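You operate a simulated robot arm through the tools that you are given. There is no shell and no other tool. Be economical: measure what you need, move in short steps, check, and stop when the job is done.

The job below is to be done with a simulated two-armed robot. You get a single attempt, and the scene is never put back.

TASK
Carry the black-handled white tray with both arms and set it on the second shelf from the bottom of the tray rack.

Only the result counts: the job must be done as asked and must still hold three seconds after the hand-in. Knocking over, shifting, dropping, spilling or breaking anything else fails it.

THE ROBOT
Two 7-joint arms with two-finger parallel grippers on one trunk, on a base that drives. Base frame: it is fixed to the floor where the robot stands at the start and does not move with it; the origin is under the middle of the robot, x ahead of it, y to its left, z up; the surface under the hand at the start is at about z = 750. Units: mm, degrees, N and s.
The left shoulder is at the start at [50, 177, 1079], the right one opposite. With the tool pointing down near the work surface each hand reaches from about 220 to 700 mm from the robot's upright axis, wherever it stands, measured 20 degrees to its own side. Places, roughly: second shelf of the tray rack [900, -2800, 700]. Payload 3.43 kg a hand.
Tool frame (each hand has its own): the origin (TCP) lies between the finger pads and is the grasp point; the fingertips stand 34 mm ahead of it; z points along the fingers, y is the line along which they close. The gripper opens to 128 mm. The fingers are 24 mm wide and 12 mm thick; the gripper's body (48 by 130 mm) begins 96 mm behind the TCP.
Orientation is that of the tool frame in the base frame, as [roll, pitch, yaw] about the fixed x, y, z axes, in that order (R = Rz(yaw) Ry(pitch) Rx(roll)). With the fingers straight down and closing along the base's y, the tool's x points along the base's -x, its y along +y and its z along -z.

THE INTERFACE
- The arms move only by the tool arm_command. It takes "left_steps", "right_steps" or both (then of equal length, played together; a hand with none holds still); each is a list of rows, each an object (a shift or turn left out is 0, a gripper value left out holds the last) with "xyz": the shift along the base's x, y, z in units of 20 mm (1.0 is 20 mm), a list of three; "rot": the turn, a rotation vector about the base's x, y, z in units of 6 degrees (1.0 is 6 degrees), a list of three; "gripper": the gripper command, from -1 (fully open) to 1 (shut), values between in proportion. In form: [{"xyz": [tx, ty, tz], "rot": [rx, ry, rz], "gripper": gripper}, ...]. A call has 1 to 20 rows; each row shifts and turns the commanded pose from where the row before left it. A call with a number of a shift or a turn outside -1 to 1 is refused whole. A row lasts 0.2 s, in which the tool goes at most 50 mm and 8.6 degrees; a call with a longer step from one row to the next is refused whole, and so is a gripper value outside its range. Where a pose cannot be reached the arm comes as near as it can. A force on the tool above 40 N (or 10 N above the force at the start of the call, whichever is more), or a blocked arm, ends the call early, and 0.2 s more pass. The fingers move at their own pace (about 108 mm/s each) and stop on an object; they squeeze with about 42 N. The grip force told is the motor's: it shows also when the fingers shut on nothing. Time passes only in rows, and 0.2 s behind the last, so rows that do not move let the fingers close. It gives the time, the measured TCP pose, the force on the tool (base axes), the opening and the grip force at its end, in the units of the frame above (readings bear some noise), with the torque about the TCP (base axes, N m) and any sound that the robot's microphone picked up, and new pictures: "show" is both (left out), scene, wrist or none (wrist: the cameras of the hands that moved).
- Cameras (640 x 400 px; columns grow to the right, rows downward): "scene" is now at [158.5, 5.6, 1235.8]; the picture's right is [0.07, -1.00, 0.00], its down [-0.61, -0.04, -0.79] and it looks along [0.79, 0.06, -0.61] (base axes); focal length 264 px, centre (320, 200). "left" rides on the left gripper at [76, 11, -160] in its tool frame; the picture's right is [-0.15, 0.99, 0.00], its down [-0.88, -0.13, -0.46] and it looks along [-0.45, -0.07, 0.89] (tool axes); focal length 234 px, centre (320, 200). "right" rides on the right gripper at [76, -11, -160] in its tool frame; the picture's right is [0.15, 0.99, 0.00], its down [-0.88, 0.13, -0.46] and it looks along [-0.45, 0.07, 0.89] (tool axes); focal length 234 px, centre (320, 200). There is no depth. A picture from a camera that has moved, and an enlarged one, comes with that camera's place and axes in the base frame and with its lens.
- lift_body(by): slides the trunk up (or, below 0, down) by that many mm; the arms and the scene camera ride with it, the base frame stays. It gives what a move gives, with no picture.
- steer(legs): drives the robot by 1 to 6 legs, each [ahead, turn to the left] in mm and degrees, along the robot's own axes; the way and the turn of a leg run together, so that a leg with both is an arc; at most 1500 mm and 180 degrees a leg. The arms and the cameras ride along, it lands a little off, and it stops where it bumps. It gives what a move gives, and a new picture of the scene camera.
- turn_head(pan, tilt): turns the head with the scene camera to pan (to the left, within 80 degrees either way) and tilt (down, from -29 to 69), counted from straight ahead of the robot. It gives what a move gives, and a new picture of the scene camera.
- close_up(camera, box): a new picture of the part [left, top, right, bottom] of that camera's present view, enlarged. The clock stands still meanwhile.
- finish_job(): hands the job in; it is judged then, once.

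Go step by step. Nothing tells you exact positions but the pictures and the camera data: compare them with the known pose of the tool, close in by small moves and look again before you grip or let go. The budget is 120 turns and 260 pictures, counting those below and the enlarged ones. Unless the task says otherwise, let go and move clear before handing in, and close with one line.

The tools are called after "Emit:" as a command line: name --argument value ..., lists and objects as JSON in quotes. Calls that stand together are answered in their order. arm_command: Moves the arms, as the interface text tells. Its arguments: {"type":"object","properties":{"left_steps":{"type":"array"},"right_steps":{"type":"array"},"show":{"type":"string","enum":["both","scene","wrist","none"]}},"required":[]} The other tools are called the same way: lift_body (by) slides the trunk up or down; steer (legs) drives the base; turn_head (pan, tilt) turns the head that bears the scene camera; close_up (camera, box) takes an enlarged picture of a part of a camera's view; finish_job () hands the job in.

At the start:

```text
time_s: 0.0
left_tcp_pos: [463.5, 204.9, 998.8]
left_ee_rot: [180.0, 0.0, 179.9]
left_ft_force: [-0.5, -0.1, 1.0]
left_ft_torque: [0.04, 0.0, 0.02]
left_opening: 128.0
left_grip_force: 0.0
right_tcp_pos: [400.6, -181.7, 1084.6]
right_ee_rot: [179.9, -0.1, 180.0]
right_ft_force: [-0.3, -0.3, -0.2]
right_ft_torque: [-0.04, -0.01, 0.02]
right_opening: 128.1
right_grip_force: 0.2
trunk travel left (down, up): [-250.0, 151.0]
robot x, y, heading: [3.1, 2.7, -0.3]
head pan, tilt: [4.2, 37.5]
```

scene: 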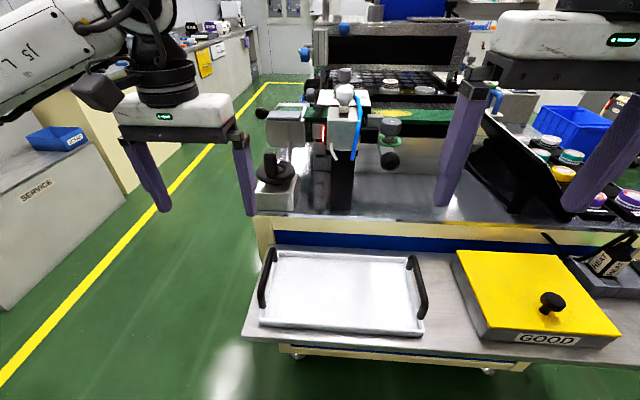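
right: 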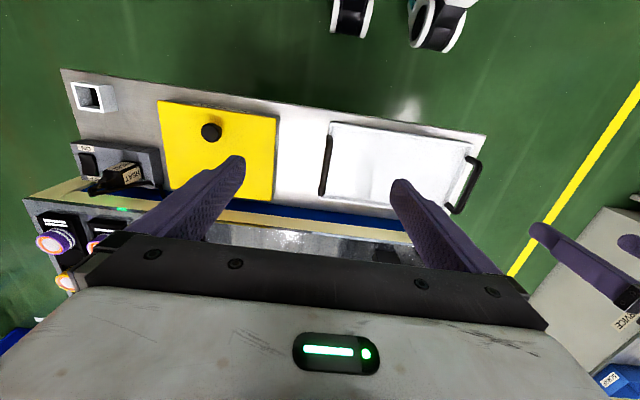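
left: 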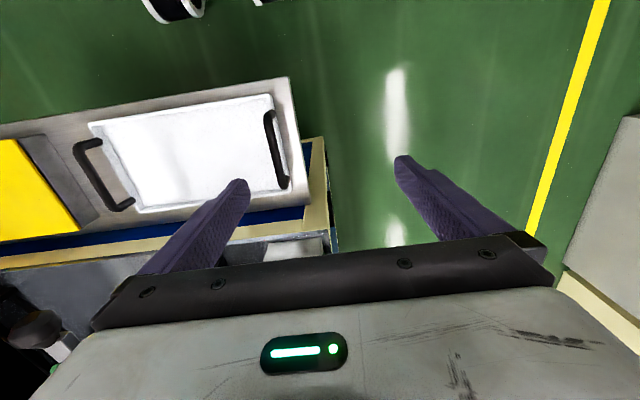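

The tray lies ahead with a bar handle at each end, at about y=+138 and y=-164, x≈470. First I'll look toward the rack and zoom in on the tray.

Emit:
close_up --camera "scene" --box '[230, 220, 450, 357]'

Emit:
turn_head --pan -75 --tilt 15

```text
2.91 times, centred on (340, 288) of scene
camera zoom: at [158.5, 5.6, 1235.8], right [0.07, -1.0, 0.0], down [-0.61, -0.04, -0.79], along [0.79, 0.06, -0.61], focal length 769 px, centre (262, -58)
```

zoom: 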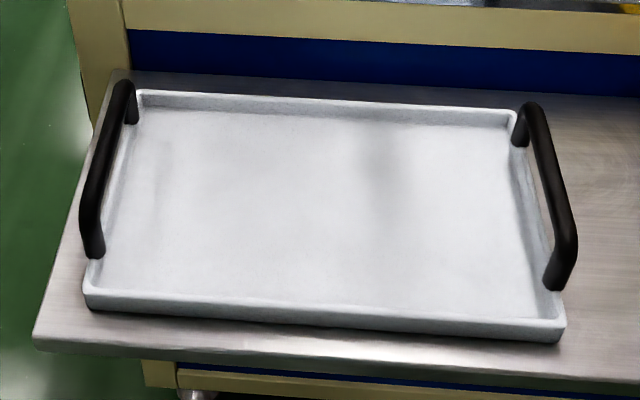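

```text
time_s: 1.5
left_tcp_pos: [466.0, 204.7, 1000.4]
left_ee_rot: [-179.9, 0.0, 179.9]
left_ft_force: [0.9, 0.4, 0.5]
left_ft_torque: [0.0, 0.0, 0.0]
left_opening: 128.2
left_grip_force: 0.0
right_tcp_pos: [401.4, -181.7, 1084.8]
right_ee_rot: [179.9, 0.0, 180.0]
right_ft_force: [-0.6, -0.2, -0.9]
right_ft_torque: [0.01, -0.01, -0.01]
right_opening: 128.0
right_grip_force: 0.0
trunk travel left (down, up): [-250.0, 151.0]
robot x, y, heading: [-0.7, -0.5, 0.2]
head pan, tilt: [-75.0, 15.0]
camera scene: at [96.3, -90.9, 1271.6], right [-0.97, -0.26, 0.0], down [-0.07, 0.25, -0.97], along [0.25, -0.93, -0.26], focal length 264 px, centre (320, 200)
```

scene: 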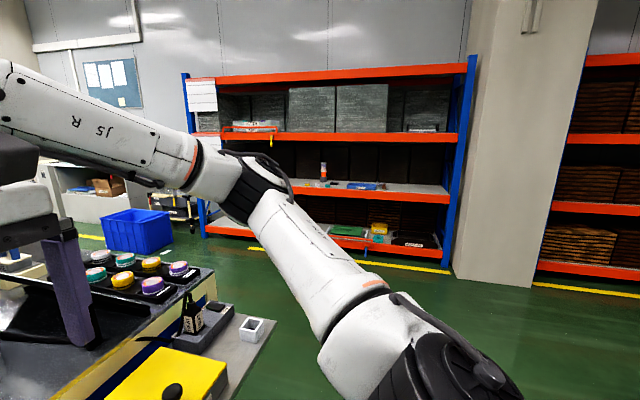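

The orange/blue rack's second shelf matches the stated location. I'll zoom in to see its free space.

Emit:
close_up --camera "scene" --box '[180, 50, 500, 250]'

Emit:
close_up --camera "scene" --box '[260, 120, 460, 245]'

```text
2.00 times, centred on (340, 150) of scene
camera zoom: at [96.3, -90.9, 1271.6], right [-0.97, -0.26, 0.0], down [-0.07, 0.25, -0.97], along [0.25, -0.93, -0.26], focal length 529 px, centre (280, 300)
```

zoom: 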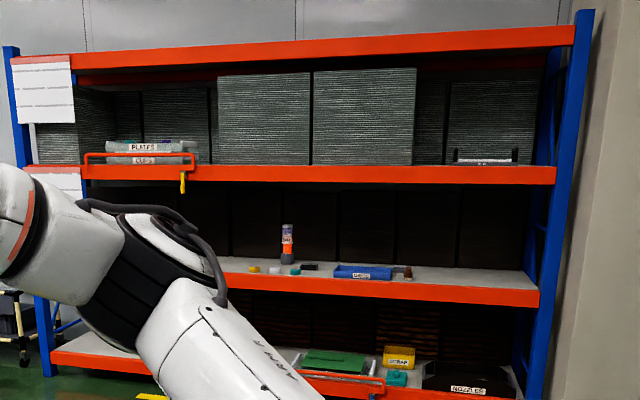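

```text
3.20 times, centred on (360, 182) of scene
camera zoom: at [96.3, -90.9, 1271.6], right [-0.97, -0.26, 0.0], down [-0.07, 0.25, -0.97], along [0.25, -0.93, -0.26], focal length 846 px, centre (192, 256)
```

zoom: 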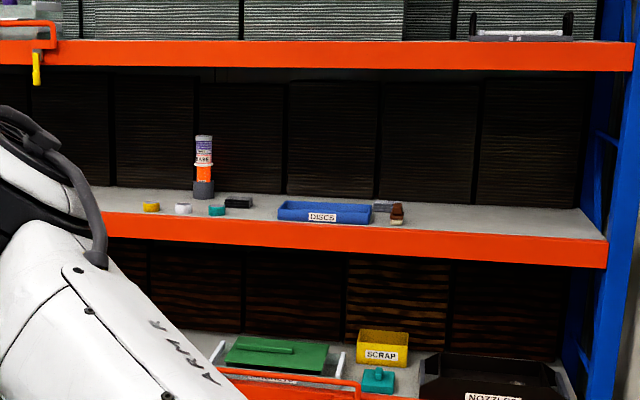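

The free stretch on the second shelf is to the right of the "DISCS" bin (x ≈ -420…110, front edge y ≈ -2655). Now I'll tilt both hands about 40° forward so they can enter the shelf, and bring them above the handles.

Emit:
turn_head --pan 0 --tilt 45

Emit:
arm_command --left_steps '[{"xyz": [0.07, -0.48, -0.43], "rot": [0, -0.95, 0], "gripper": -1}, {"xyz": [0.07, -0.48, -0.43], "rot": [0, -0.95, 0]}, {"xyz": [0.07, -0.48, -0.43], "rot": [0, -0.95, 0]}, {"xyz": [0.07, -0.48, -0.43], "rot": [0, -0.95, 0]}, {"xyz": [0.07, -0.48, -0.43], "rot": [0, -0.95, 0]}, {"xyz": [0.07, -0.48, -0.43], "rot": [0, -0.95, 0]}, {"xyz": [0.07, -0.48, -0.43], "rot": [0, -0.95, 0]}]' --right_steps '[{"xyz": [0.54, 0.14, -1], "rot": [0, -0.95, 0], "gripper": -1}, {"xyz": [0.54, 0.14, -1], "rot": [0, -0.95, 0]}, {"xyz": [0.54, 0.14, -1], "rot": [0, -0.95, 0]}, {"xyz": [0.54, 0.14, -1], "rot": [0, -0.95, 0]}, {"xyz": [0.54, 0.14, -1], "rot": [0, -0.95, 0]}, {"xyz": [0.54, 0.14, -1], "rot": [0, -0.95, 0]}, {"xyz": [0.54, 0.14, -1], "rot": [0, -0.95, 0]}]'

```text
time_s: 3.0
left_tcp_pos: [464.7, 203.3, 999.6]
left_ee_rot: [-180.0, -0.1, -179.9]
left_ft_force: [0.1, -0.4, -0.3]
left_ft_torque: [0.01, -0.01, -0.01]
left_opening: 128.1
left_grip_force: 0.1
right_tcp_pos: [400.5, -181.0, 1084.2]
right_ee_rot: [179.8, -0.1, 180.0]
right_ft_force: [0.2, -1.0, 0.1]
right_ft_torque: [-0.01, 0.01, 0.03]
right_opening: 128.1
right_grip_force: 0.0
trunk travel left (down, up): [-250.0, 151.0]
robot x, y, heading: [-4.3, -2.4, 0.2]
head pan, tilt: [0.0, 45.0]
camera scene: at [153.4, -0.8, 1224.8], right [0.0, -1.0, 0.0], down [-0.71, 0.0, -0.71], along [0.71, 0.0, -0.71], focal length 264 px, centre (320, 200)
```

scene: 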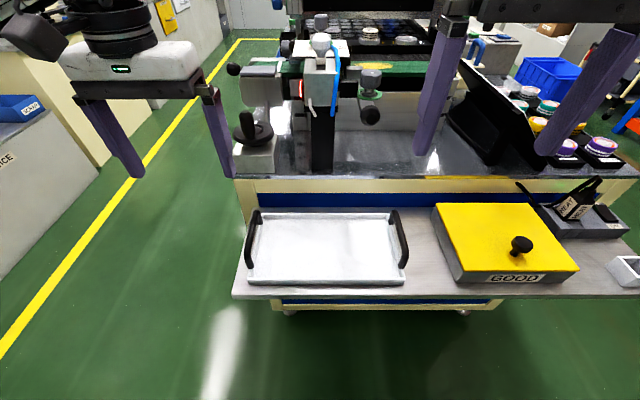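

```text
time_s: 4.6
left_tcp_pos: [475.2, 137.6, 939.6]
left_ee_rot: [-179.9, 40.0, -179.9]
left_ft_force: [-0.8, -0.2, 0.2]
left_ft_torque: [-0.01, 0.01, -0.05]
left_opening: 128.1
left_grip_force: 0.0
right_tcp_pos: [475.8, -163.3, 945.3]
right_ee_rot: [179.8, 40.1, -179.9]
right_ft_force: [-0.9, -0.9, -0.6]
right_ft_torque: [0.01, -0.01, 0.01]
right_opening: 128.2
right_grip_force: 0.1
trunk travel left (down, up): [-250.0, 151.0]
robot x, y, heading: [0.2, -1.7, 0.3]
head pan, tilt: [0.0, 45.0]
camera scene: at [153.5, -0.8, 1224.8], right [0.0, -1.0, 0.0], down [-0.71, 0.0, -0.71], along [0.71, 0.0, -0.71], focal length 264 px, centre (320, 200)
camera right: at [315.8, -173.9, 1018.7], right [-0.11, 0.99, -0.09], down [0.38, 0.13, 0.92], along [0.92, 0.07, -0.39], focal length 234 px, centre (320, 200)
camera left: at [313.8, 149.7, 1014.3], right [0.11, 0.99, 0.09], down [0.38, -0.13, 0.92], along [0.92, -0.07, -0.39], focal length 234 px, centre (320, 200)
```

scene: 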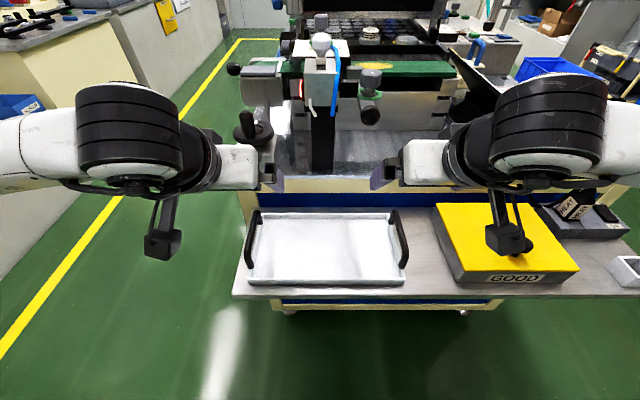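
right: 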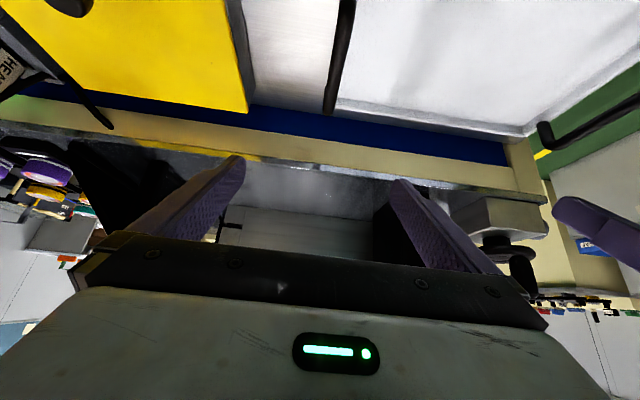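
left: 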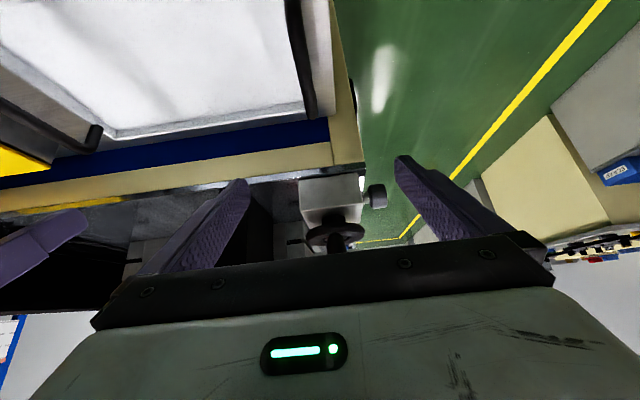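

Handle bars appear at y≈132 and -158, x 415–540, with tops near z≈785. I'll lower both hands partway and check again.

Emit:
arm_command --left_steps '[{"xyz": [0, -0.05, -0.9]}, {"xyz": [0, -0.05, -0.9]}, {"xyz": [0, -0.05, -0.9]}, {"xyz": [0, -0.05, -0.9]}, {"xyz": [0, 0, -0.9]}]' --right_steps '[{"xyz": [0, 0.05, -0.95]}, {"xyz": [0, 0.05, -0.95]}, {"xyz": [0, 0.05, -0.95]}, {"xyz": [0, 0.05, -0.95]}, {"xyz": [0, 0, -0.95]}]'

```text
time_s: 5.8
left_tcp_pos: [473.8, 135.5, 849.3]
left_ee_rot: [-179.9, 39.9, -179.9]
left_ft_force: [0.2, 0.2, -0.9]
left_ft_torque: [0.0, 0.01, 0.03]
left_opening: 128.5
left_grip_force: 0.1
right_tcp_pos: [478.0, -159.4, 850.4]
right_ee_rot: [179.9, 39.9, 180.0]
right_ft_force: [0.0, 0.0, 0.0]
right_ft_torque: [0.0, 0.03, 0.03]
right_opening: 128.1
right_grip_force: 0.2
trunk travel left (down, up): [-250.0, 151.0]
robot x, y, heading: [0.0, 2.3, 0.0]
head pan, tilt: [0.0, 45.0]
camera scene: at [153.5, -0.7, 1224.8], right [0.0, -1.0, 0.0], down [-0.71, 0.0, -0.71], along [0.71, 0.0, -0.71], focal length 264 px, centre (320, 200)
camera right: at [317.5, -170.0, 923.9], right [-0.11, 0.99, -0.09], down [0.38, 0.13, 0.91], along [0.92, 0.07, -0.39], focal length 234 px, centre (320, 200)
camera left: at [313.9, 146.5, 924.2], right [0.11, 0.99, 0.09], down [0.38, -0.13, 0.91], along [0.92, -0.07, -0.39], focal length 234 px, centre (320, 200)
```

scene: 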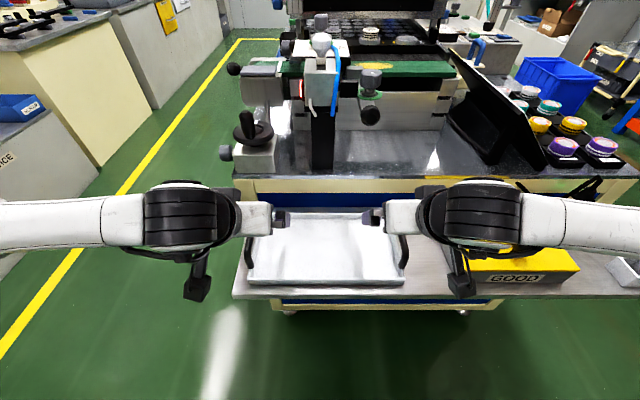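
right: 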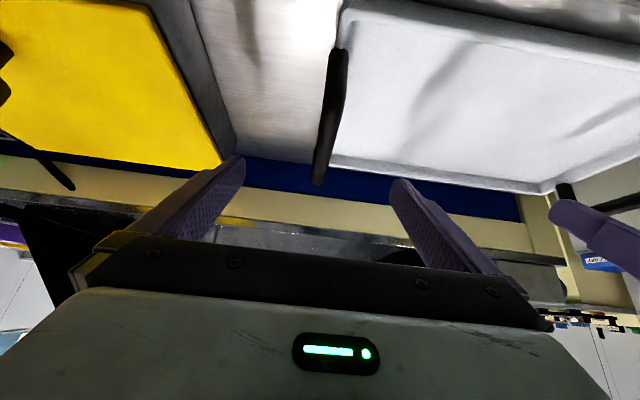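
left: 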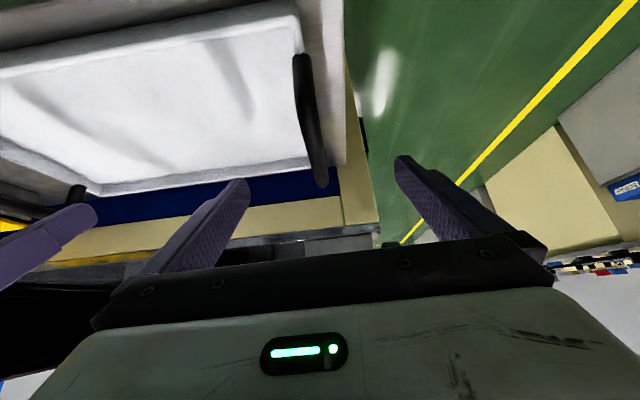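

The bars triangulate to z≈805–812, centred at x≈462, and both hands line up with them in y. I'll lower to TCP z≈811 and keep the fingers open for now.

Emit:
arm_command --left_steps '[{"xyz": [-0.2, 0, -0.65]}, {"xyz": [-0.2, 0, -0.65]}, {"xyz": [-0.1, 0, -0.6]}]' --right_steps '[{"xyz": [-0.3, 0, -0.65]}, {"xyz": [-0.3, 0, -0.65]}, {"xyz": [-0.1, 0, -0.65]}]'

```text
time_s: 6.6
left_tcp_pos: [465.0, 135.4, 810.4]
left_ee_rot: [-180.0, 40.0, 180.0]
left_ft_force: [0.5, 0.2, 0.0]
left_ft_torque: [-0.02, -0.02, 0.0]
left_opening: 127.8
left_grip_force: 0.0
right_tcp_pos: [463.1, -157.5, 810.4]
right_ee_rot: [179.8, 39.9, 179.9]
right_ft_force: [0.4, 0.8, 0.2]
right_ft_torque: [-0.01, -0.02, -0.01]
right_opening: 128.1
right_grip_force: 0.0
trunk travel left (down, up): [-250.0, 151.0]
robot x, y, heading: [-1.3, 1.8, -0.3]
head pan, tilt: [0.0, 45.0]
camera scene: at [153.4, -0.7, 1224.8], right [0.0, -1.0, 0.0], down [-0.71, 0.0, -0.71], along [0.71, 0.0, -0.71], focal length 264 px, centre (320, 200)
camera right: at [302.9, -168.8, 885.1], right [-0.11, 0.99, -0.09], down [0.38, 0.13, 0.91], along [0.92, 0.07, -0.39], focal length 234 px, centre (320, 200)
camera left: at [304.4, 146.9, 885.8], right [0.11, 0.99, 0.09], down [0.38, -0.13, 0.91], along [0.92, -0.07, -0.39], focal length 234 px, centre (320, 200)
```

scene: 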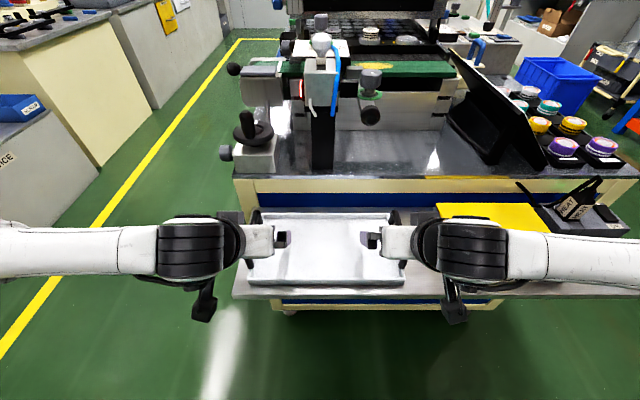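
right: 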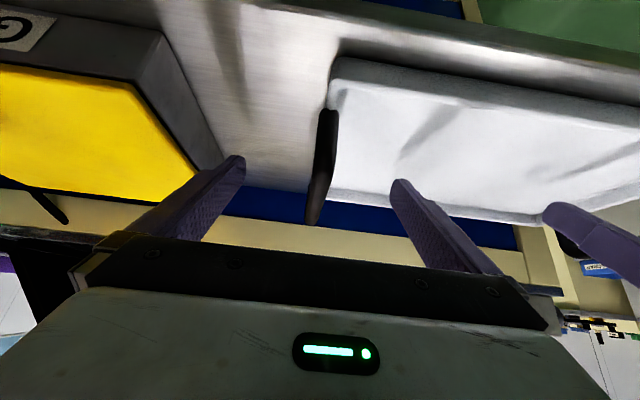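
left: 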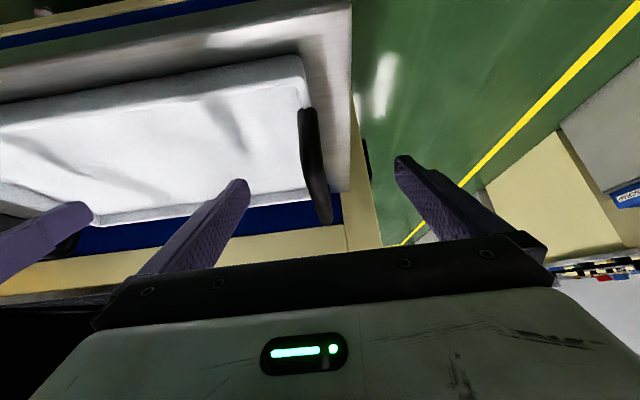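

The bars sit between the fingers of both hands at the right depth. Closing both grippers.

Emit:
arm_command --left_steps '[{"gripper": 0.2}, {"gripper": 0.6}, {"gripper": 1}, {}, {}, {}]' --right_steps '[{"gripper": 0.2}, {"gripper": 0.6}, {"gripper": 1}, {}, {}, {}]'

```text
time_s: 8.0
left_tcp_pos: [465.6, 136.4, 811.4]
left_ee_rot: [179.9, 39.9, 179.9]
left_ft_force: [-0.8, 7.3, 0.8]
left_ft_torque: [0.06, 0.01, -0.31]
left_opening: 13.8
left_grip_force: 41.8
right_tcp_pos: [464.1, -158.2, 810.6]
right_ee_rot: [180.0, 39.9, 180.0]
right_ft_force: [1.2, -8.0, 0.6]
right_ft_torque: [0.09, 0.06, 0.05]
right_opening: 13.7
right_grip_force: 41.2
trunk travel left (down, up): [-250.0, 151.0]
robot x, y, heading: [3.4, 0.1, 0.0]
head pan, tilt: [0.0, 45.0]
camera scene: at [153.3, -0.8, 1224.8], right [0.0, -1.0, 0.0], down [-0.71, 0.0, -0.71], along [0.71, 0.0, -0.71], focal length 264 px, centre (320, 200)
camera right: at [303.0, -169.2, 885.1], right [-0.11, 0.99, -0.09], down [0.38, 0.13, 0.91], along [0.92, 0.07, -0.39], focal length 234 px, centre (320, 200)
camera left: at [304.5, 147.2, 885.8], right [0.11, 0.99, 0.09], down [0.38, -0.13, 0.91], along [0.92, -0.07, -0.39], focal length 234 px, centre (320, 200)
```

scene: 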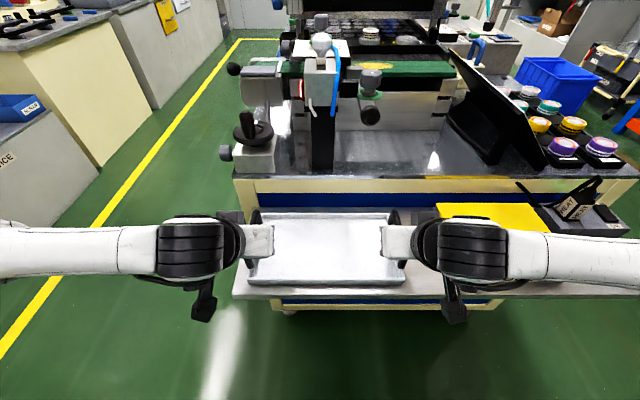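
right: 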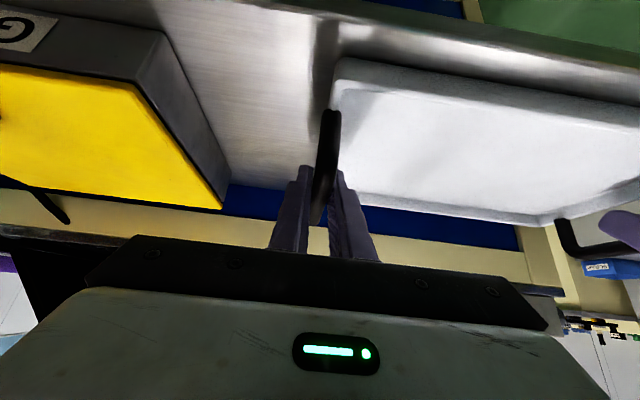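
left: 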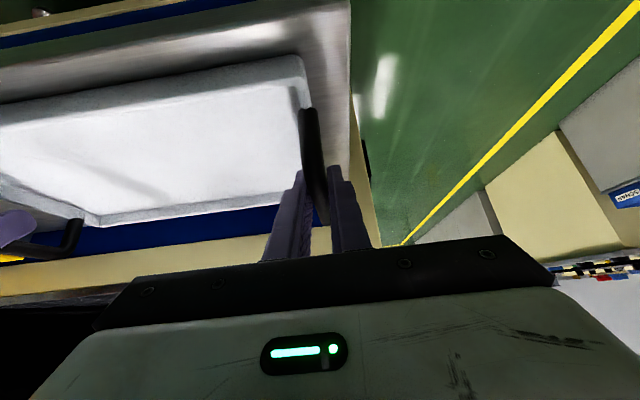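

Both hands hold the bars (13.7 mm). I'll lift with the trunk, so that the two hands move together.

Emit:
lift_body --by 40

Emit:
lift_body --by 80

Emit:
turn_head --pan 0 --tilt 50

```text
time_s: 8.8
left_tcp_pos: [464.4, 135.2, 850.6]
left_ee_rot: [179.9, 39.9, -180.0]
left_ft_force: [-1.2, 10.4, -1.9]
left_ft_torque: [0.03, -0.21, -0.42]
left_opening: 13.6
left_grip_force: 42.1
right_tcp_pos: [463.0, -157.9, 852.0]
right_ee_rot: [179.9, 39.9, 180.0]
right_ft_force: [1.4, -10.1, -2.0]
right_ft_torque: [0.11, 0.22, 0.04]
right_opening: 14.0
right_grip_force: 41.7
trunk travel left (down, up): [-290.0, 111.0]
robot x, y, heading: [-1.1, 0.0, 0.1]
head pan, tilt: [0.0, 45.0]
```

```text
time_s: 10.0
left_tcp_pos: [466.0, 134.9, 931.2]
left_ee_rot: [179.8, 39.7, 180.0]
left_ft_force: [-0.7, 13.6, -2.4]
left_ft_torque: [-0.05, 0.09, -0.39]
left_opening: 13.6
left_grip_force: 41.6
right_tcp_pos: [463.8, -158.5, 931.0]
right_ee_rot: [-179.9, 39.9, -179.9]
right_ft_force: [1.0, -14.2, -1.0]
right_ft_torque: [0.15, -0.03, 0.05]
right_opening: 13.8
right_grip_force: 41.8
trunk travel left (down, up): [-370.0, 31.0]
robot x, y, heading: [1.6, -3.6, -0.2]
head pan, tilt: [0.0, 45.0]
```

```text
time_s: 10.7
left_tcp_pos: [464.0, 135.7, 931.7]
left_ee_rot: [179.9, 39.8, -180.0]
left_ft_force: [-1.5, 15.2, -2.9]
left_ft_torque: [0.0, 0.15, -0.37]
left_opening: 13.8
left_grip_force: 42.1
right_tcp_pos: [462.9, -157.5, 930.5]
right_ee_rot: [-180.0, 39.9, 179.9]
right_ft_force: [1.1, -14.6, -1.8]
right_ft_torque: [0.14, -0.11, 0.04]
right_opening: 13.8
right_grip_force: 42.0
trunk travel left (down, up): [-370.0, 31.0]
robot x, y, heading: [-4.1, -0.4, 0.2]
head pan, tilt: [0.0, 50.0]
camera scene: at [149.4, -0.7, 1337.9], right [0.0, -1.0, 0.0], down [-0.77, 0.0, -0.64], along [0.64, 0.0, -0.77], focal length 264 px, centre (320, 200)
```

scene: 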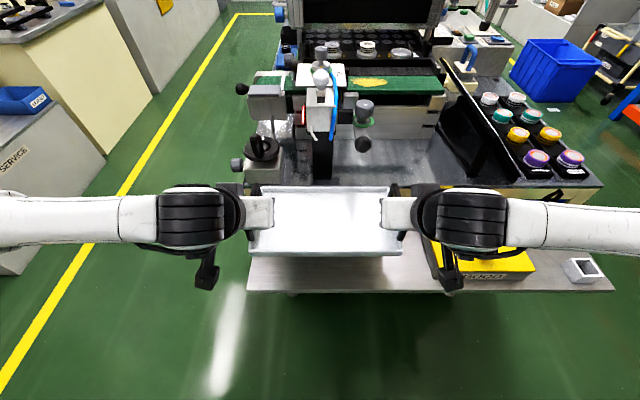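

The tray is lifted level. Before driving, I'll look to the right for clearance around the workbench and for the way to the rack.

Emit:
turn_head --pan -80 --tilt 35

Emit:
turn_head --pan -45 --tilt 35

```text
time_s: 12.2
left_tcp_pos: [464.8, 135.0, 930.5]
left_ee_rot: [179.9, 39.9, 180.0]
left_ft_force: [0.2, 15.7, -2.0]
left_ft_torque: [-0.02, 0.13, -0.4]
left_opening: 14.0
left_grip_force: 42.4
right_tcp_pos: [462.7, -157.4, 931.1]
right_ee_rot: [-179.9, 39.9, 180.0]
right_ft_force: [1.2, -15.1, -0.5]
right_ft_torque: [0.13, -0.06, 0.05]
right_opening: 13.7
right_grip_force: 42.0
trunk travel left (down, up): [-370.0, 31.0]
robot x, y, heading: [-2.6, 2.8, -0.0]
head pan, tilt: [-80.0, 35.0]
camera scene: at [87.7, -87.4, 1359.6], right [-0.98, -0.17, 0.0], down [-0.1, 0.56, -0.82], along [0.14, -0.81, -0.57], focal length 264 px, centre (320, 200)
```

scene: 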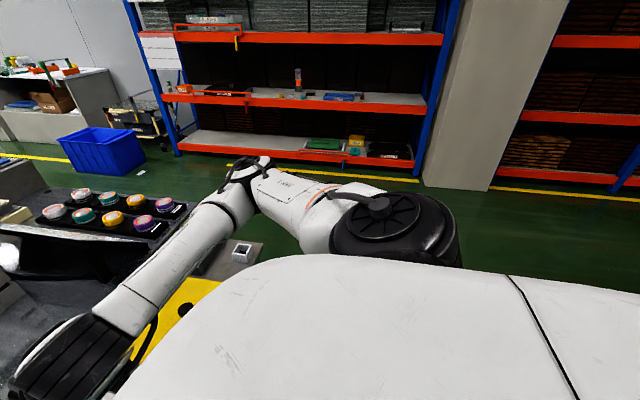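

```text
time_s: 13.2
left_tcp_pos: [464.2, 137.3, 930.2]
left_ee_rot: [179.9, 39.9, 180.0]
left_ft_force: [-1.5, 15.7, -2.5]
left_ft_torque: [-0.01, 0.07, -0.4]
left_opening: 13.7
left_grip_force: 41.5
right_tcp_pos: [463.1, -157.8, 932.0]
right_ee_rot: [-180.0, 39.9, -180.0]
right_ft_force: [2.6, -15.7, -2.0]
right_ft_torque: [0.14, -0.01, 0.01]
right_opening: 13.6
right_grip_force: 41.6
trunk travel left (down, up): [-370.0, 31.0]
robot x, y, heading: [-0.9, -0.8, -0.1]
head pan, tilt: [-45.0, 35.0]
camera scene: at [134.6, -63.0, 1359.6], right [-0.71, -0.71, 0.0], down [-0.41, 0.41, -0.82], along [0.58, -0.58, -0.57], focal length 264 px, centre (320, 200)
```

scene: 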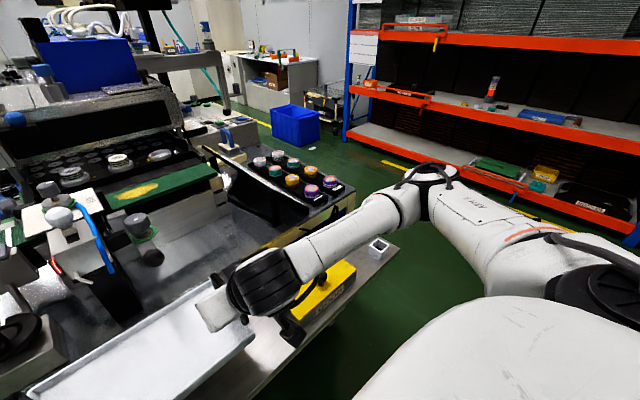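

The path to the rack is open. I'll back away 300 mm and turn right 90°.

Emit:
steer --legs '[[-300, 0]]'

Emit:
steer --legs '[[0, -90]]'

Emit:
turn_head --pan 0 --tilt 25

```text
time_s: 15.3
left_tcp_pos: [159.6, 135.1, 932.0]
left_ee_rot: [179.9, 39.9, -179.9]
left_ft_force: [-1.0, 15.6, -2.4]
left_ft_torque: [0.0, -0.06, -0.43]
left_opening: 13.6
left_grip_force: 41.7
right_tcp_pos: [159.4, -156.5, 932.9]
right_ee_rot: [-179.9, 39.9, -179.9]
right_ft_force: [1.5, -15.7, -1.8]
right_ft_torque: [0.13, 0.06, 0.02]
right_opening: 13.8
right_grip_force: 42.0
trunk travel left (down, up): [-370.0, 31.0]
robot x, y, heading: [-305.8, 2.2, 0.2]
head pan, tilt: [-45.0, 35.0]
camera scene: at [-170.6, -63.0, 1359.7], right [-0.71, -0.71, 0.0], down [-0.41, 0.4, -0.82], along [0.58, -0.58, -0.57], focal length 264 px, centre (320, 200)
```

scene: 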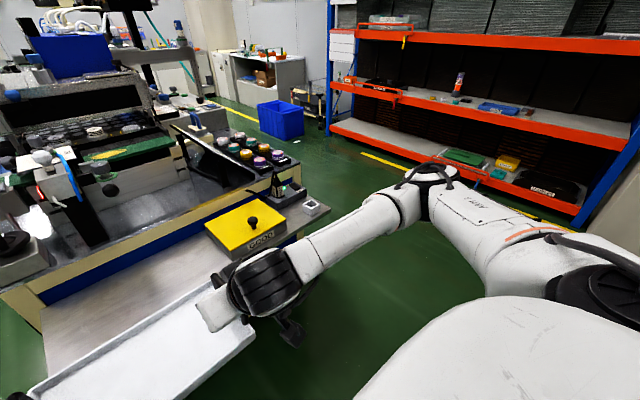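

```text
time_s: 19.5
left_tcp_pos: [-176.4, -467.6, 930.5]
left_ee_rot: [179.9, 39.8, 89.1]
left_ft_force: [0.4, 1.6, -2.0]
left_ft_torque: [0.13, -0.02, -0.33]
left_opening: 13.8
left_grip_force: 42.0
right_tcp_pos: [-470.6, -461.1, 931.0]
right_ee_rot: [-179.9, 40.0, 89.1]
right_ft_force: [-1.5, 0.1, -1.5]
right_ft_torque: [-0.06, -0.12, 0.03]
right_opening: 13.6
right_grip_force: 41.9
trunk travel left (down, up): [-370.0, 31.0]
robot x, y, heading: [-305.5, -0.0, -90.8]
head pan, tilt: [-45.0, 35.0]
camera scene: at [-367.1, -132.5, 1359.6], right [-0.7, 0.72, 0.0], down [0.41, 0.4, -0.82], along [-0.59, -0.57, -0.57], focal length 264 px, centre (320, 200)
```

scene: 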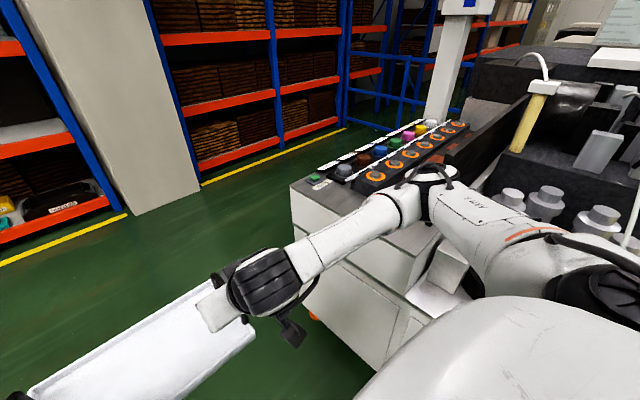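

```text
time_s: 20.6
left_tcp_pos: [-175.2, -467.1, 931.4]
left_ee_rot: [179.9, 39.7, 89.0]
left_ft_force: [0.3, 1.0, -2.3]
left_ft_torque: [-0.12, -0.03, -0.26]
left_opening: 14.1
left_grip_force: 42.2
right_tcp_pos: [-469.8, -460.5, 931.5]
right_ee_rot: [-180.0, 40.0, 89.1]
right_ft_force: [-0.8, -0.5, -1.4]
right_ft_torque: [0.17, -0.11, 0.1]
right_opening: 13.6
right_grip_force: 42.0
trunk travel left (down, up): [-370.0, 31.0]
robot x, y, heading: [-305.3, -1.2, -90.8]
head pan, tilt: [0.0, 25.0]
camera scene: at [-305.2, -163.3, 1375.3], right [-1.0, 0.02, 0.0], down [0.01, 0.42, -0.91], along [-0.01, -0.91, -0.42], focal length 264 px, centre (320, 200)
```

scene: 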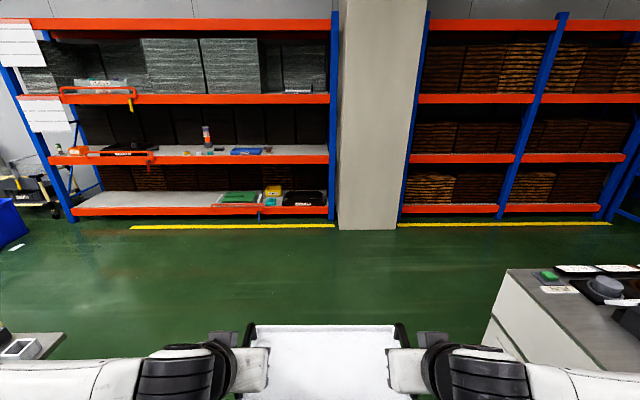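

Heading is -90.8°, with a cabinet at the right and the table corner at the left. My lane is between them at x≈-215, so I'll shift left with a gentle S-curve.

Emit:
steer --legs '[[350, 15.8], [350, -15]]'

```text
time_s: 24.7
left_tcp_pos: [-88.7, -1151.2, 929.9]
left_ee_rot: [179.9, 39.8, 89.5]
left_ft_force: [0.6, 0.8, -2.4]
left_ft_torque: [0.07, -0.04, -0.27]
left_opening: 13.8
left_grip_force: 42.3
right_tcp_pos: [-382.0, -1146.0, 930.9]
right_ee_rot: [-179.9, 39.9, 89.4]
right_ft_force: [0.3, -0.7, -1.9]
right_ft_torque: [-0.01, -0.1, 0.03]
right_opening: 13.7
right_grip_force: 42.4
trunk travel left (down, up): [-370.0, 31.0]
robot x, y, heading: [-220.7, -685.7, -90.8]
head pan, tilt: [0.0, 25.0]
camera scene: at [-219.6, -848.2, 1375.2], right [-1.0, 0.01, 0.0], down [0.0, 0.42, -0.91], along [-0.01, -0.91, -0.42], focal length 264 px, centre (320, 200)
```

scene: 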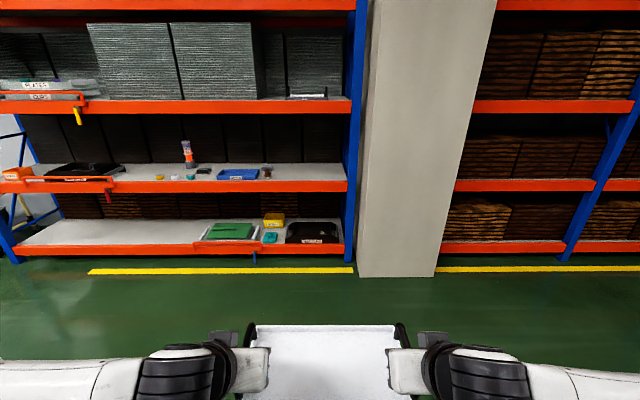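

The free shelf section spans x≈-430…115, so I want the tray centre at x≈-155. I'll drive closer with another small leftward S.

Emit:
steer --legs '[[350, 13.6], [350, -12.8]]'

Emit:
close_up --camera "scene" --box '[160, 100, 480, 300]'

```text
time_s: 28.9
left_tcp_pos: [-2.5, -1848.8, 931.0]
left_ee_rot: [179.9, 39.7, 90.2]
left_ft_force: [-0.2, 0.9, -2.0]
left_ft_torque: [0.08, -0.05, -0.24]
left_opening: 13.8
left_grip_force: 41.6
right_tcp_pos: [-297.1, -1847.6, 931.1]
right_ee_rot: [-179.9, 39.9, 90.3]
right_ft_force: [0.0, -0.4, -0.6]
right_ft_torque: [-0.07, -0.1, 0.05]
right_opening: 13.7
right_grip_force: 41.6
trunk travel left (down, up): [-370.0, 31.0]
robot x, y, heading: [-140.5, -1382.1, -89.8]
head pan, tilt: [0.0, 25.0]
camera scene: at [-138.6, -1547.3, 1375.2], right [-1.0, -0.01, 0.0], down [0.0, 0.42, -0.91], along [0.01, -0.91, -0.42], focal length 264 px, centre (320, 200)
```

scene: 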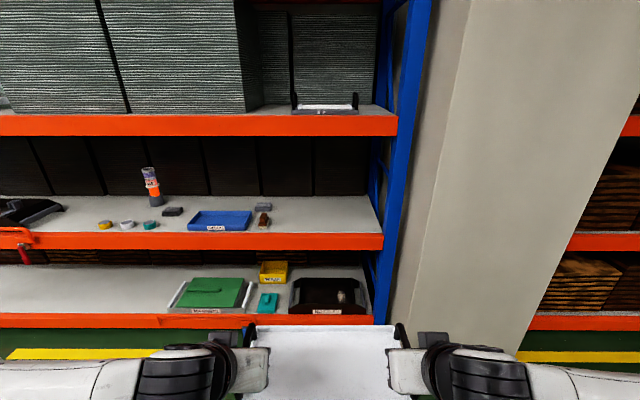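

```text
2.00 times, centred on (320, 200) of scene
camera zoom: at [-138.6, -1547.3, 1375.2], right [-1.0, -0.01, 0.0], down [0.0, 0.42, -0.91], along [0.01, -0.91, -0.42], focal length 529 px, centre (320, 200)
```

zoom: 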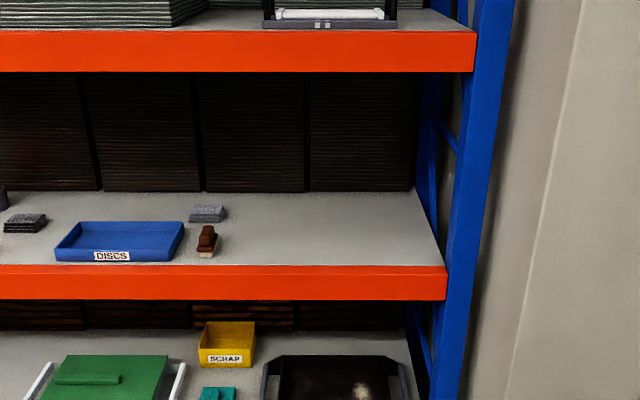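

The right-hand column juts out to about y≈-2425, so my right elbow could hit it. I'll extend the arms so the elbows draw in and the base can stay farther back, and check this here in free space.

Emit:
arm_command --left_steps '[{"xyz": [0, -0.8, 0]}, {"xyz": [0, -0.8, 0]}, {"xyz": [0, -0.8, 0]}, {"xyz": [0, -0.8, 0]}, {"xyz": [0, -0.8, 0]}, {"xyz": [0, -0.8, 0]}, {"xyz": [0, -0.8, 0]}, {"xyz": [0, -0.8, 0]}, {"xyz": [0, -0.8, 0]}, {"xyz": [0, -0.8, 0]}]' --right_steps '[{"xyz": [0, -0.8, 0]}, {"xyz": [0, -0.8, 0]}, {"xyz": [0, -0.8, 0]}, {"xyz": [0, -0.8, 0]}, {"xyz": [0, -0.8, 0]}, {"xyz": [0, -0.8, 0]}, {"xyz": [0, -0.8, 0]}, {"xyz": [0, -0.8, 0]}, {"xyz": [0, -0.8, 0]}, {"xyz": [0, -0.8, 0]}]' --show "scene"

Emit:
turn_head --pan -45 --tilt 35

```text
time_s: 31.1
left_tcp_pos: [-2.8, -2007.1, 929.8]
left_ee_rot: [179.9, 39.7, 90.3]
left_ft_force: [-1.5, 0.1, -1.5]
left_ft_torque: [0.15, 0.17, -0.16]
left_opening: 13.4
left_grip_force: 42.1
right_tcp_pos: [-297.8, -2008.1, 931.0]
right_ee_rot: [-180.0, 39.8, 90.2]
right_ft_force: [1.5, -1.2, -2.5]
right_ft_torque: [-0.07, 0.06, -0.02]
right_opening: 14.1
right_grip_force: 42.4
trunk travel left (down, up): [-370.0, 31.0]
robot x, y, heading: [-141.1, -1384.2, -89.8]
head pan, tilt: [0.0, 25.0]
camera scene: at [-138.5, -1547.2, 1375.2], right [-1.0, -0.01, 0.0], down [0.0, 0.42, -0.91], along [0.01, -0.91, -0.42], focal length 264 px, centre (320, 200)
```

scene: 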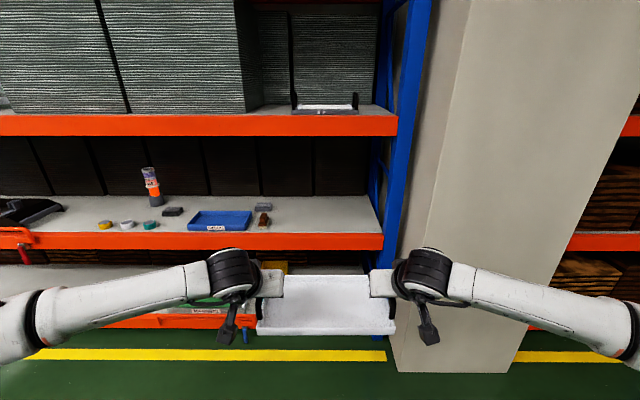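

```text
time_s: 32.2
left_tcp_pos: [-3.7, -2009.0, 929.6]
left_ee_rot: [179.9, 39.8, 90.3]
left_ft_force: [-1.5, 1.6, -1.6]
left_ft_torque: [-0.27, 0.01, -0.26]
left_opening: 13.7
left_grip_force: 42.0
right_tcp_pos: [-297.8, -2007.5, 931.7]
right_ee_rot: [180.0, 39.9, 90.2]
right_ft_force: [2.1, -0.7, -1.9]
right_ft_torque: [0.32, -0.03, -0.03]
right_opening: 13.8
right_grip_force: 42.5
trunk travel left (down, up): [-370.0, 31.0]
robot x, y, heading: [-141.3, -1385.5, -89.5]
head pan, tilt: [-45.0, 35.0]
camera scene: at [-200.9, -1517.4, 1359.6], right [-0.71, 0.7, 0.0], down [0.4, 0.41, -0.82], along [-0.58, -0.58, -0.57], focal length 264 px, centre (320, 200)
```

scene: 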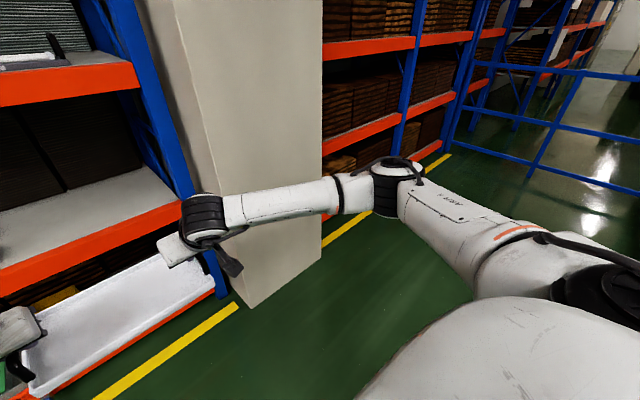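

The column corner is confirmed at (-528,-2422), and the right elbow is still wide. I'll extend a bit more, then come in about 10° turned right so the right elbow clears the column.

Emit:
arm_command --left_steps '[{"xyz": [0, -0.8, 0]}, {"xyz": [0, -0.8, 0]}, {"xyz": [0, -0.8, 0]}, {"xyz": [0, -0.8, 0]}]' --right_steps '[{"xyz": [0, -0.8, 0]}, {"xyz": [0, -0.8, 0]}, {"xyz": [0, -0.8, 0]}, {"xyz": [0, -0.8, 0]}]' --show "scene"

```text
time_s: 33.2
left_tcp_pos: [-3.9, -2073.5, 929.4]
left_ee_rot: [179.8, 39.8, 90.3]
left_ft_force: [-3.6, 4.1, -0.3]
left_ft_torque: [0.13, 0.22, -0.67]
left_opening: 13.8
left_grip_force: 42.4
right_tcp_pos: [-297.7, -2072.3, 931.5]
right_ee_rot: [-179.9, 40.0, 90.3]
right_ft_force: [1.6, -3.9, -2.9]
right_ft_torque: [-0.1, 0.12, -0.42]
right_opening: 13.6
right_grip_force: 41.8
trunk travel left (down, up): [-370.0, 31.0]
robot x, y, heading: [-140.6, -1383.5, -89.9]
head pan, tilt: [-45.0, 35.0]
camera scene: at [-200.9, -1517.7, 1359.5], right [-0.71, 0.7, 0.0], down [0.4, 0.41, -0.82], along [-0.58, -0.58, -0.57], focal length 264 px, centre (320, 200)
```

scene: 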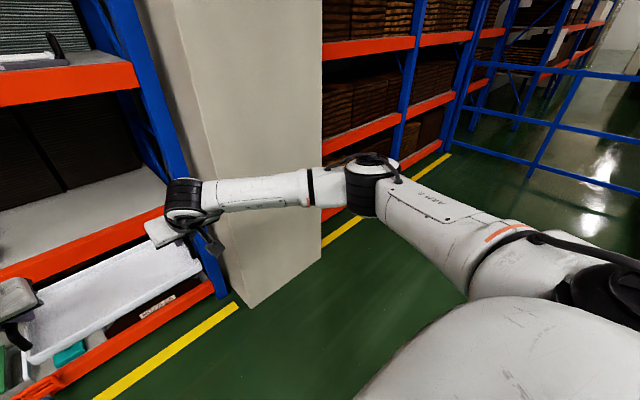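

Extension is smooth and the elbow is drawing in. A little more.

Emit:
arm_command --left_steps '[{"xyz": [0, -0.8, 0]}, {"xyz": [0, -0.8, 0]}, {"xyz": [0, -0.8, 0]}]' --right_steps '[{"xyz": [0, -0.8, 0]}, {"xyz": [0, -0.8, 0]}, {"xyz": [0, -0.8, 0]}]' --show "scene"

```text
time_s: 34.0
left_tcp_pos: [-2.2, -2121.4, 929.2]
left_ee_rot: [179.7, 39.9, 90.4]
left_ft_force: [1.7, 2.3, -1.3]
left_ft_torque: [0.08, 0.04, -0.52]
left_opening: 13.8
left_grip_force: 42.4
right_tcp_pos: [-296.6, -2120.4, 931.4]
right_ee_rot: [-179.9, 39.9, 90.3]
right_ft_force: [-2.5, -2.9, -1.6]
right_ft_torque: [-0.1, -0.1, -0.26]
right_opening: 13.7
right_grip_force: 42.0
trunk travel left (down, up): [-370.0, 31.0]
robot x, y, heading: [-140.7, -1381.5, -89.7]
head pan, tilt: [-45.0, 35.0]
camera scene: at [-200.9, -1517.8, 1359.5], right [-0.71, 0.7, 0.0], down [0.4, 0.41, -0.82], along [-0.58, -0.58, -0.57], focal length 264 px, centre (320, 200)
```

scene: 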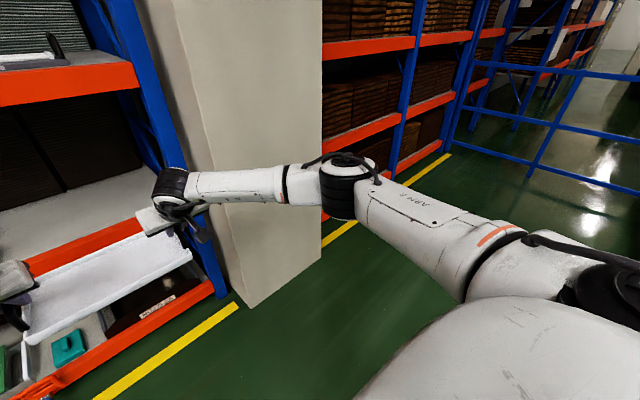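

Now at 739 mm reach. I'll come in at heading ≈-110°, finishing with the robot at about (113,-2069). To set that up I need to sidestep to about (284,-1600), so first I'll look left.

Emit:
turn_head --pan 50 --tilt 30

```text
time_s: 35.7
left_tcp_pos: [-3.3, -2120.8, 930.4]
left_ee_rot: [179.8, 39.8, 90.3]
left_ft_force: [5.0, 3.3, -1.5]
left_ft_torque: [0.27, 0.14, -0.68]
left_opening: 13.7
left_grip_force: 42.5
right_tcp_pos: [-296.1, -2119.8, 931.4]
right_ee_rot: [-180.0, 39.9, 90.2]
right_ft_force: [-5.8, -2.5, -2.3]
right_ft_torque: [-0.22, -0.09, -0.13]
right_opening: 13.7
right_grip_force: 41.8
trunk travel left (down, up): [-370.0, 31.0]
robot x, y, heading: [-136.8, -1381.9, -89.7]
head pan, tilt: [50.0, 30.0]
camera scene: at [-69.5, -1512.5, 1367.3], right [-0.64, -0.77, 0.0], down [-0.38, 0.32, -0.87], along [0.67, -0.55, -0.5], focal length 264 px, centre (320, 200)
```

scene: 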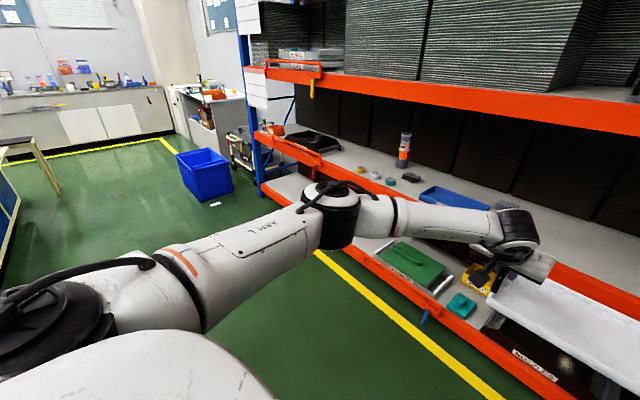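

The floor on the left is clear. I'll turn left, move over, and then turn back toward the rack.

Emit:
steer --legs '[[0, 62.5]]'

Emit:
steer --legs '[[478, 0]]'

```text
time_s: 38.9
left_tcp_pos: [575.5, -1599.1, 930.1]
left_ee_rot: [179.8, 39.8, 153.0]
left_ft_force: [2.0, 10.7, -1.2]
left_ft_torque: [-0.2, -0.01, -0.66]
left_opening: 13.7
left_grip_force: 42.4
right_tcp_pos: [440.8, -1860.7, 931.8]
right_ee_rot: [-179.7, 40.0, 152.9]
right_ft_force: [-2.1, -9.9, -1.8]
right_ft_torque: [0.13, 0.16, -0.12]
right_opening: 13.8
right_grip_force: 41.9
trunk travel left (down, up): [-370.0, 31.0]
robot x, y, heading: [-140.4, -1385.1, -27.2]
head pan, tilt: [50.0, 30.0]
camera scene: at [6.7, -1381.0, 1367.3], right [0.39, -0.92, 0.0], down [-0.46, -0.19, -0.87], along [0.8, 0.34, -0.5], focal length 264 px, centre (320, 200)
```

scene: 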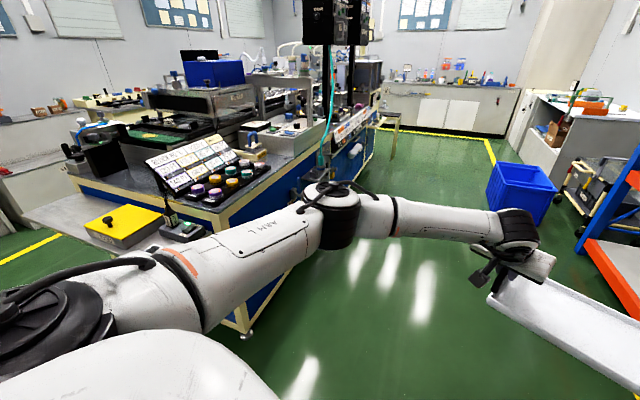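

```text
time_s: 41.7
left_tcp_pos: [995.5, -1831.7, 930.0]
left_ee_rot: [179.7, 39.8, 151.9]
left_ft_force: [-1.2, 1.4, -1.7]
left_ft_torque: [-0.04, 0.14, -0.62]
left_opening: 13.7
left_grip_force: 41.6
right_tcp_pos: [854.4, -2091.3, 931.2]
right_ee_rot: [-179.8, 39.8, 151.9]
right_ft_force: [2.6, -1.6, -1.4]
right_ft_torque: [0.05, -0.08, -0.14]
right_opening: 13.9
right_grip_force: 41.6
trunk travel left (down, up): [-370.0, 31.0]
robot x, y, heading: [281.2, -1604.8, -28.0]
head pan, tilt: [50.0, 30.0]
camera scene: at [429.5, -1604.5, 1367.3], right [0.37, -0.93, 0.0], down [-0.46, -0.19, -0.87], along [0.8, 0.32, -0.5], focal length 264 px, centre (320, 200)
```

scene: 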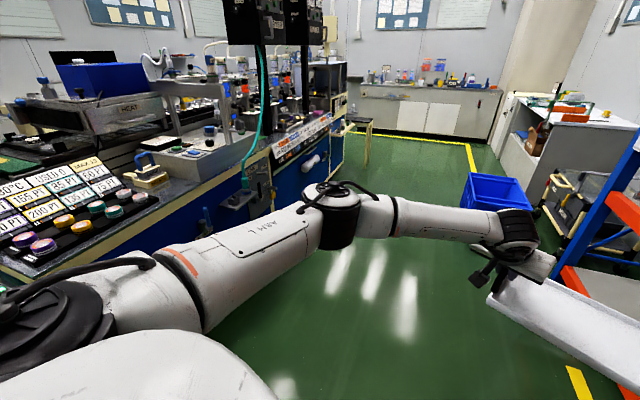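

Clear. Now I'll turn to heading -110° facing the free shelf section.

Emit:
steer --legs '[[0, -82]]'

Emit:
turn_head --pan 0 --tilt 32

```text
time_s: 45.6
left_tcp_pos: [156.9, -2343.6, 930.6]
left_ee_rot: [179.9, 39.8, 70.0]
left_ft_force: [1.8, 2.0, -1.9]
left_ft_torque: [0.21, 0.03, -0.56]
left_opening: 13.8
left_grip_force: 42.2
right_tcp_pos: [-120.2, -2241.9, 931.6]
right_ee_rot: [-179.8, 40.0, 70.0]
right_ft_force: [-0.9, -2.0, -1.8]
right_ft_torque: [-0.18, -0.02, -0.09]
right_opening: 13.9
right_grip_force: 41.8
trunk travel left (down, up): [-370.0, 31.0]
robot x, y, heading: [280.2, -1603.6, -109.9]
head pan, tilt: [50.0, 30.0]
camera scene: at [304.2, -1749.3, 1367.4], right [-0.87, -0.5, 0.0], down [-0.25, 0.43, -0.87], along [0.43, -0.75, -0.5], focal length 264 px, centre (320, 200)
```

scene: 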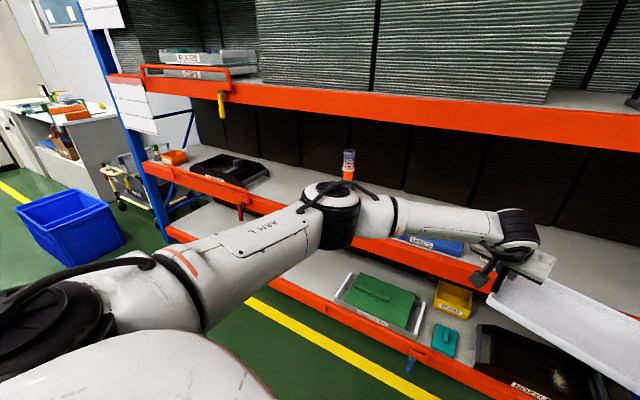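

```text
time_s: 46.8
left_tcp_pos: [157.1, -2342.7, 930.1]
left_ee_rot: [179.8, 39.7, 70.0]
left_ft_force: [0.8, 1.8, -1.7]
left_ft_torque: [0.01, 0.17, -0.54]
left_opening: 13.8
left_grip_force: 42.1
right_tcp_pos: [-120.7, -2241.0, 931.4]
right_ee_rot: [-179.9, 40.0, 70.0]
right_ft_force: [-1.0, -1.7, -2.1]
right_ft_torque: [0.11, -0.07, -0.04]
right_opening: 14.1
right_grip_force: 42.1
trunk travel left (down, up): [-370.0, 31.0]
robot x, y, heading: [280.6, -1604.8, -110.0]
head pan, tilt: [0.0, 32.0]
camera scene: at [228.6, -1755.4, 1364.2], right [-0.94, 0.34, 0.0], down [0.18, 0.5, -0.85], along [-0.29, -0.8, -0.53], focal length 264 px, centre (320, 200)
```

scene: 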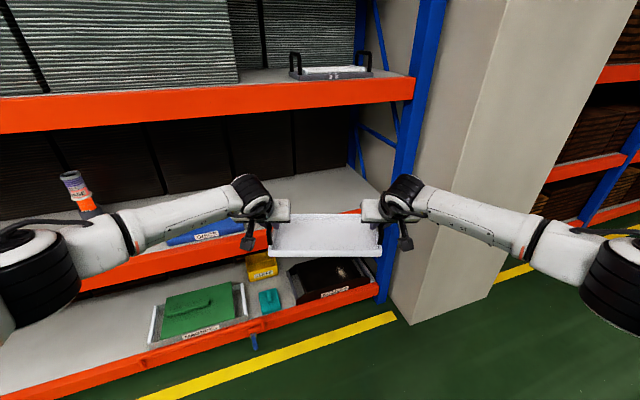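

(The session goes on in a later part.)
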